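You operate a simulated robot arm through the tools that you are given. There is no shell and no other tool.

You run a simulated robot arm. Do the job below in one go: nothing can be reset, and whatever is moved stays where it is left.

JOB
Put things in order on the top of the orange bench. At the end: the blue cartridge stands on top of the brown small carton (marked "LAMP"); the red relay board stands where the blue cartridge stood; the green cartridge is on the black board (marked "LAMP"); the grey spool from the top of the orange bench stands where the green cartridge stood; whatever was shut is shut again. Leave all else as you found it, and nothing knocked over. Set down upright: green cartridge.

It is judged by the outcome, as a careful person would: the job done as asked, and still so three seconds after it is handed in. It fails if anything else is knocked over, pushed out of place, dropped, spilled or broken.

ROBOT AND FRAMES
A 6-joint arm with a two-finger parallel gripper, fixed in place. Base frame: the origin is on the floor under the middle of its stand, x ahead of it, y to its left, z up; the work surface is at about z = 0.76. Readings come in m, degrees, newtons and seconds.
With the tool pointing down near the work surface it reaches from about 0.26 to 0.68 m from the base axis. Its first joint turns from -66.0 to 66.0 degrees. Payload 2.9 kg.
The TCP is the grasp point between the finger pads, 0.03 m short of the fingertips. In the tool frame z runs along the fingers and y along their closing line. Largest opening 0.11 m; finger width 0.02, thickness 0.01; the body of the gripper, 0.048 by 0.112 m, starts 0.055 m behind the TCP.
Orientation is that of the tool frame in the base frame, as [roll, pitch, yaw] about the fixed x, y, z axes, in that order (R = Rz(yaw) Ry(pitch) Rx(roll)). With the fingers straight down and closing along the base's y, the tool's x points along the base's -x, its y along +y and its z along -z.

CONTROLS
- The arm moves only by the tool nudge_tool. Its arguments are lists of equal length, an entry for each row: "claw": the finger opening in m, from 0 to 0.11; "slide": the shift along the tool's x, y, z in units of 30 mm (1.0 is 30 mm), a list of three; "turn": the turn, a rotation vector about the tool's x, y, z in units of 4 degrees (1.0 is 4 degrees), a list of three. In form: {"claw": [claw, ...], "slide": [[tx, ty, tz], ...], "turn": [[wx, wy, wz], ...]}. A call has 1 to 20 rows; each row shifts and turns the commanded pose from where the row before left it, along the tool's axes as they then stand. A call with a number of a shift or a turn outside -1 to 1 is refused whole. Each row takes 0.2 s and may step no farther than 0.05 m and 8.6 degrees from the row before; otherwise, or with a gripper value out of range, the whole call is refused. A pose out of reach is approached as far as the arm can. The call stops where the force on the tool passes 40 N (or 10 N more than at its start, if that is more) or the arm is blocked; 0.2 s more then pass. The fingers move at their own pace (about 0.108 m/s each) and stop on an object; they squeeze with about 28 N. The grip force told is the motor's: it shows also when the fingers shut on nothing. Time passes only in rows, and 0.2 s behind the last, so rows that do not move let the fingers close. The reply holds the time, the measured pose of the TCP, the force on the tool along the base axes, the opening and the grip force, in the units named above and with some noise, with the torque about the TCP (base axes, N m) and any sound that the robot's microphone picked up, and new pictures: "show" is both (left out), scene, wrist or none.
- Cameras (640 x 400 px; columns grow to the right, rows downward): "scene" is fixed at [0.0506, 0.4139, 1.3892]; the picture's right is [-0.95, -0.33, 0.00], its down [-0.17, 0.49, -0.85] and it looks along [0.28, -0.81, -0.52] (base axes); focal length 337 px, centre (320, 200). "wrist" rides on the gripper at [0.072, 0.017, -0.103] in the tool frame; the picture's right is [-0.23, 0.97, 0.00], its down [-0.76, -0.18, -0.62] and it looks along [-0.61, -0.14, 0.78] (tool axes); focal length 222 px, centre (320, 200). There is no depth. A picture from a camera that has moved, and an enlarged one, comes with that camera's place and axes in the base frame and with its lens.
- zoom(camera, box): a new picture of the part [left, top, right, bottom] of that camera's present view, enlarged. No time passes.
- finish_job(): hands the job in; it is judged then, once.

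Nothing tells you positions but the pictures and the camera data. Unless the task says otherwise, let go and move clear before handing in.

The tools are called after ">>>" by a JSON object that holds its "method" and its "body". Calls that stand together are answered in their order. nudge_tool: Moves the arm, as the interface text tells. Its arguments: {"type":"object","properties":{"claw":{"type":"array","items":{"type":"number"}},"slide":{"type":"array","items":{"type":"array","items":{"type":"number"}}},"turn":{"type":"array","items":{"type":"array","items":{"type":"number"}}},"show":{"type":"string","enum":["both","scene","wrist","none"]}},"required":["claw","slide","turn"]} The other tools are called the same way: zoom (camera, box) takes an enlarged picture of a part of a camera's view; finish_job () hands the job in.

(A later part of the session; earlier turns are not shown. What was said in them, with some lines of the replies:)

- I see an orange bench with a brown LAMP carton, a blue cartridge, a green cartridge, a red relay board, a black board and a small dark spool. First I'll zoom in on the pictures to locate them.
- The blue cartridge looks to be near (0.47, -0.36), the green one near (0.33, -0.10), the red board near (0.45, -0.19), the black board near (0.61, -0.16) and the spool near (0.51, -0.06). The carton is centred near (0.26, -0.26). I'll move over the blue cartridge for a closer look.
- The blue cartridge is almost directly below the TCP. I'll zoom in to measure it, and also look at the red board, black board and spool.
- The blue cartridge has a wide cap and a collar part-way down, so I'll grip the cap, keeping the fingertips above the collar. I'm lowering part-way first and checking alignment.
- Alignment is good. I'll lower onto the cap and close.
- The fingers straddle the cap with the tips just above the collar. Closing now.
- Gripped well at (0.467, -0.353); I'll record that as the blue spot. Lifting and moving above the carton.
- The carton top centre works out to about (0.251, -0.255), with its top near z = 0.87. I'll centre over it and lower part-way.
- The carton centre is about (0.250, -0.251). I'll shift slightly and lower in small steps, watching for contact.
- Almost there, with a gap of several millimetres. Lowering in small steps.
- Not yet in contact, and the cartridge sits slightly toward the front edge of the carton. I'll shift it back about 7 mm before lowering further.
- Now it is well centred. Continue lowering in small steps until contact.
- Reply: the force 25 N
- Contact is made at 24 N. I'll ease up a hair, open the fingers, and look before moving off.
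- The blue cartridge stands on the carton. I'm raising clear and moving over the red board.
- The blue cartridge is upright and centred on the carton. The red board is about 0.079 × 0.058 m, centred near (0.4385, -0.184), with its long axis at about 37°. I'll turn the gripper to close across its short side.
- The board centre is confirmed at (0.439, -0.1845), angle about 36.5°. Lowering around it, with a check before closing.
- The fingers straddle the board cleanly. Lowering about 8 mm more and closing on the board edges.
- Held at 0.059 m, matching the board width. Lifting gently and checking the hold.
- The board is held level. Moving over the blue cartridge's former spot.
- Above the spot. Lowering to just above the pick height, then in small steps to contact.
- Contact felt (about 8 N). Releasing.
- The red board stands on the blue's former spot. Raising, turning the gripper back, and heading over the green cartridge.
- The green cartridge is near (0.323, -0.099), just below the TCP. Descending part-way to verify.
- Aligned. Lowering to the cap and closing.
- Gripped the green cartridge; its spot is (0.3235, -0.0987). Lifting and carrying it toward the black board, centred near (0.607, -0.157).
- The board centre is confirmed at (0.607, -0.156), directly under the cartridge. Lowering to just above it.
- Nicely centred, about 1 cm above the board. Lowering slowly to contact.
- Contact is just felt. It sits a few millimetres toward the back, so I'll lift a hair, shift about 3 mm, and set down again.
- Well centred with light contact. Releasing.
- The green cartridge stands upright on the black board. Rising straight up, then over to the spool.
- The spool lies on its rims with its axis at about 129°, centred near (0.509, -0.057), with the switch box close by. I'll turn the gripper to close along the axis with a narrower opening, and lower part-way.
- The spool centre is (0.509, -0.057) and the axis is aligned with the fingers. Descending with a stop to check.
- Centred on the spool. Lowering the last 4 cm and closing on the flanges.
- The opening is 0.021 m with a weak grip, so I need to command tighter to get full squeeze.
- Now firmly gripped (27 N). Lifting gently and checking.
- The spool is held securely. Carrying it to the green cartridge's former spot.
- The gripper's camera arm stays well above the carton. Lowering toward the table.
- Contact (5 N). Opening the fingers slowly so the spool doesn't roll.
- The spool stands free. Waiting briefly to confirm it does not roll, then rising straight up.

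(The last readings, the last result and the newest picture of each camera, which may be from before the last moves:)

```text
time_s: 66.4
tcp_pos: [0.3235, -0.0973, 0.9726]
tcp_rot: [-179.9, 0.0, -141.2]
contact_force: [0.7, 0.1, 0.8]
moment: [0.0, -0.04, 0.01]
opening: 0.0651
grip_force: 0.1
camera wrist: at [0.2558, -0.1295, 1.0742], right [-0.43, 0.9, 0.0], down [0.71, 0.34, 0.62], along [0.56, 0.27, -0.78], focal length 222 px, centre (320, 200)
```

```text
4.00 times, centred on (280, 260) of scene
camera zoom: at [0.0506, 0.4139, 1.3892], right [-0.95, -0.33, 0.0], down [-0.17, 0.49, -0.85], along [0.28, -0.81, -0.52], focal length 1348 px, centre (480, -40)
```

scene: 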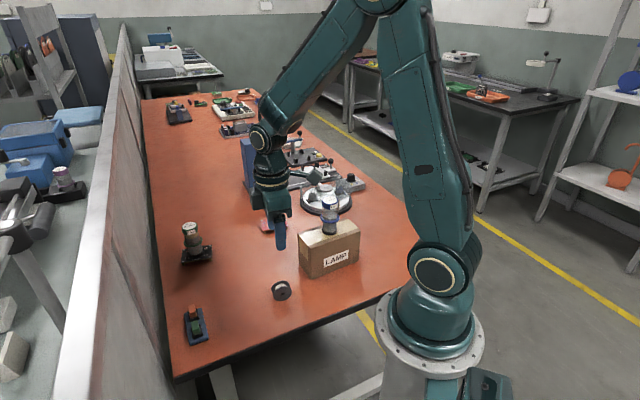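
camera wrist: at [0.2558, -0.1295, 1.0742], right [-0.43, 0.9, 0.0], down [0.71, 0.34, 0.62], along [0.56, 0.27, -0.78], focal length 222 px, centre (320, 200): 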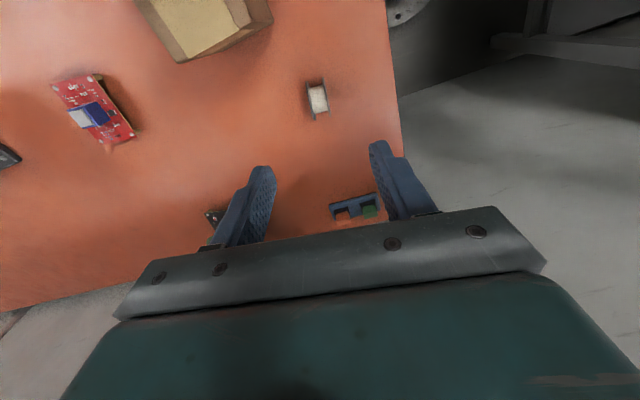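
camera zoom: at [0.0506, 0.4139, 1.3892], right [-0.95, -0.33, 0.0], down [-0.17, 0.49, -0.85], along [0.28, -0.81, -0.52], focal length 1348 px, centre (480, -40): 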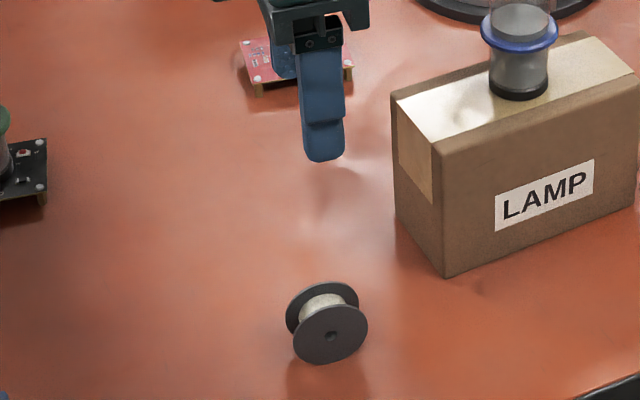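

All four items are placed. Rising further to move clear and checking the whole scene before handing in.

>>> {"method": "nudge_tool", "body": {"claw": [0.07, 0.08, 0.09, 0.1, 0.11, 0.11, 0.11], "slide": [[0, 0, -0.8], [0, 0, -0.9], [0, 0, -0.9], [0, 0, -0.9], [0, 0, -0.9], [0, 0, -0.5], [0, 0, 0]], "turn": [[0, 0, 0], [0, 0, 0], [0, 0, 0], [0, 0, 0], [0, 0, 0], [0, 0, 0], [0, 0, 0]]}}

>>> {"method": "zoom", "body": {"camera": "scene", "box": [150, 180, 380, 350]}}

>>> {"method": "zoom", "body": {"camera": "scene", "box": [150, 80, 390, 230]}}

>>> {"method": "zoom", "body": {"camera": "wrist", "box": [0, 0, 460, 240]}}

```text
time_s: 68.0
tcp_pos: [0.3239, -0.0976, 1.1184]
tcp_rot: [-179.9, 0.0, -141.2]
contact_force: [0.4, 0.5, -0.6]
moment: [0.0, 0.01, -0.01]
opening: 0.1099
grip_force: 0.1
camera wrist: at [0.2571, -0.1307, 1.2217], right [-0.43, 0.9, 0.0], down [0.7, 0.34, 0.62], along [0.56, 0.27, -0.78], focal length 222 px, centre (320, 200)
```

scene: 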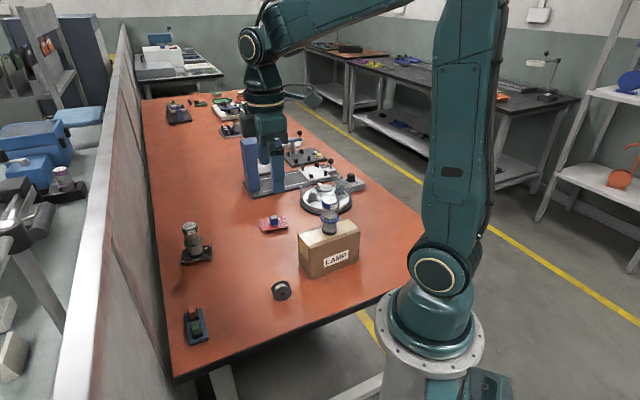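
wrist: 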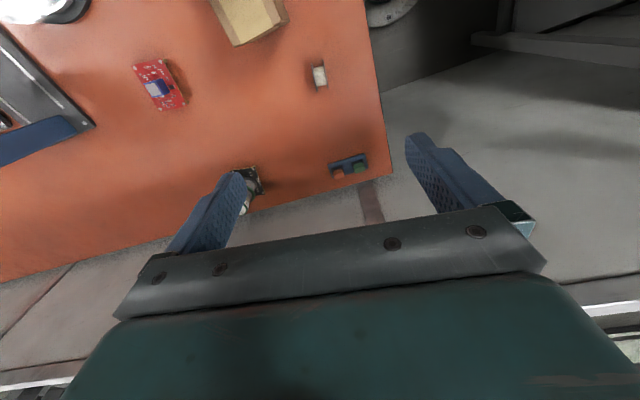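

```text
2.35 times, centred on (265, 265) of scene
camera zoom: at [0.0506, 0.4139, 1.3892], right [-0.95, -0.33, 0.0], down [-0.17, 0.49, -0.85], along [0.28, -0.81, -0.52], focal length 793 px, centre (449, 47)
```

zoom: 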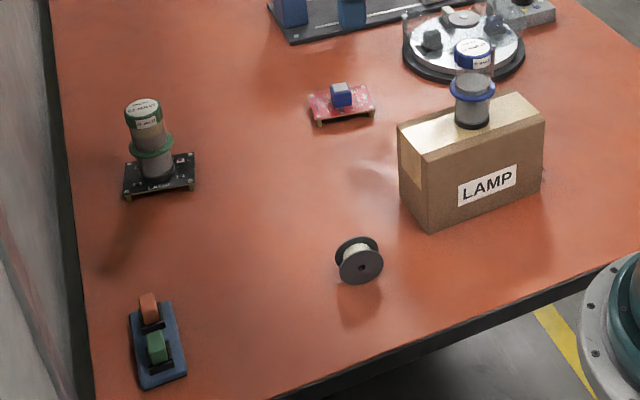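

```text
2.67 times, centred on (270, 155) of scene
camera zoom: at [0.0506, 0.4139, 1.3892], right [-0.95, -0.33, 0.0], down [-0.17, 0.49, -0.85], along [0.28, -0.81, -0.52], focal length 899 px, centre (453, 320)
```

zoom: 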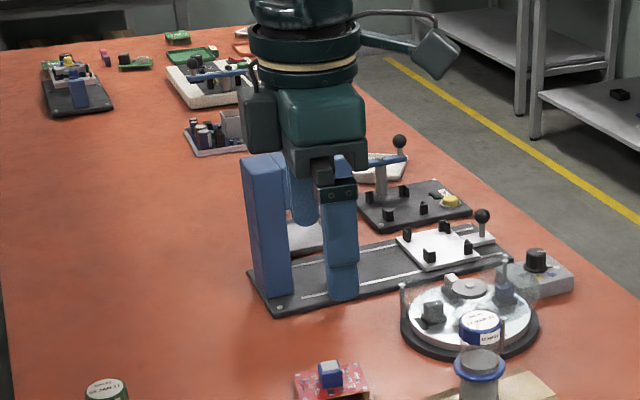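

```text
1.39 times, centred on (230, 120) of wrist
camera zoom: at [0.2571, -0.1307, 1.2217], right [-0.43, 0.9, 0.0], down [0.7, 0.34, 0.62], along [0.56, 0.27, -0.78], focal length 309 px, centre (445, 311)
```

zoom: 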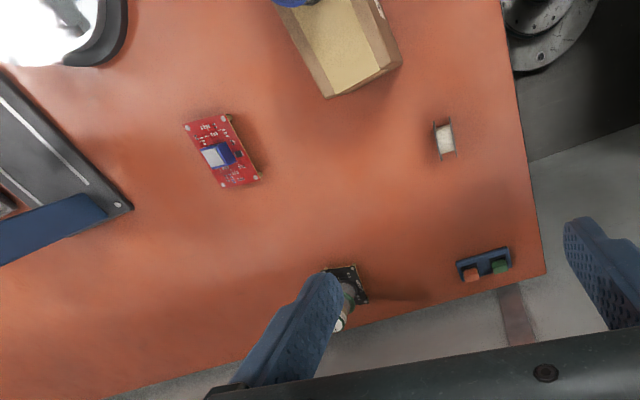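

Everything is in place. The blue cartridge is on the carton, the red board is on blue's old spot, the green cartridge is upright on the black board, and the spool is on green's old spot. The carton, black board and switch box haven't moved, and the arm is clear, so I'm handing in.

>>> {"method": "finish_job", "body": {}}

```text
The job is handed in.
```

The job is handed in, and all four items are where you asked. The final pictures showed nothing knocked over, and the carton, black board and switch box in their original positions.

- **Blue cartridge:** stands upright on top of the brown LAMP carton, close to its centre.
- **Red relay board:** stands on the blue cartridge's old spot, turned the same way as before.
- **Green cartridge:** stands upright in the middle of the black LAMP board. The board has small raised parts that I could not avoid, but the cartridge stood upright and steady on them.
- **Grey spool:** stands on the green cartridge's old spot, resting on its rims as I found it. I waited about a second after letting go and it did not roll.

Nothing had to be opened, so there was nothing to shut again. The arm is empty and raised well clear of the bench.
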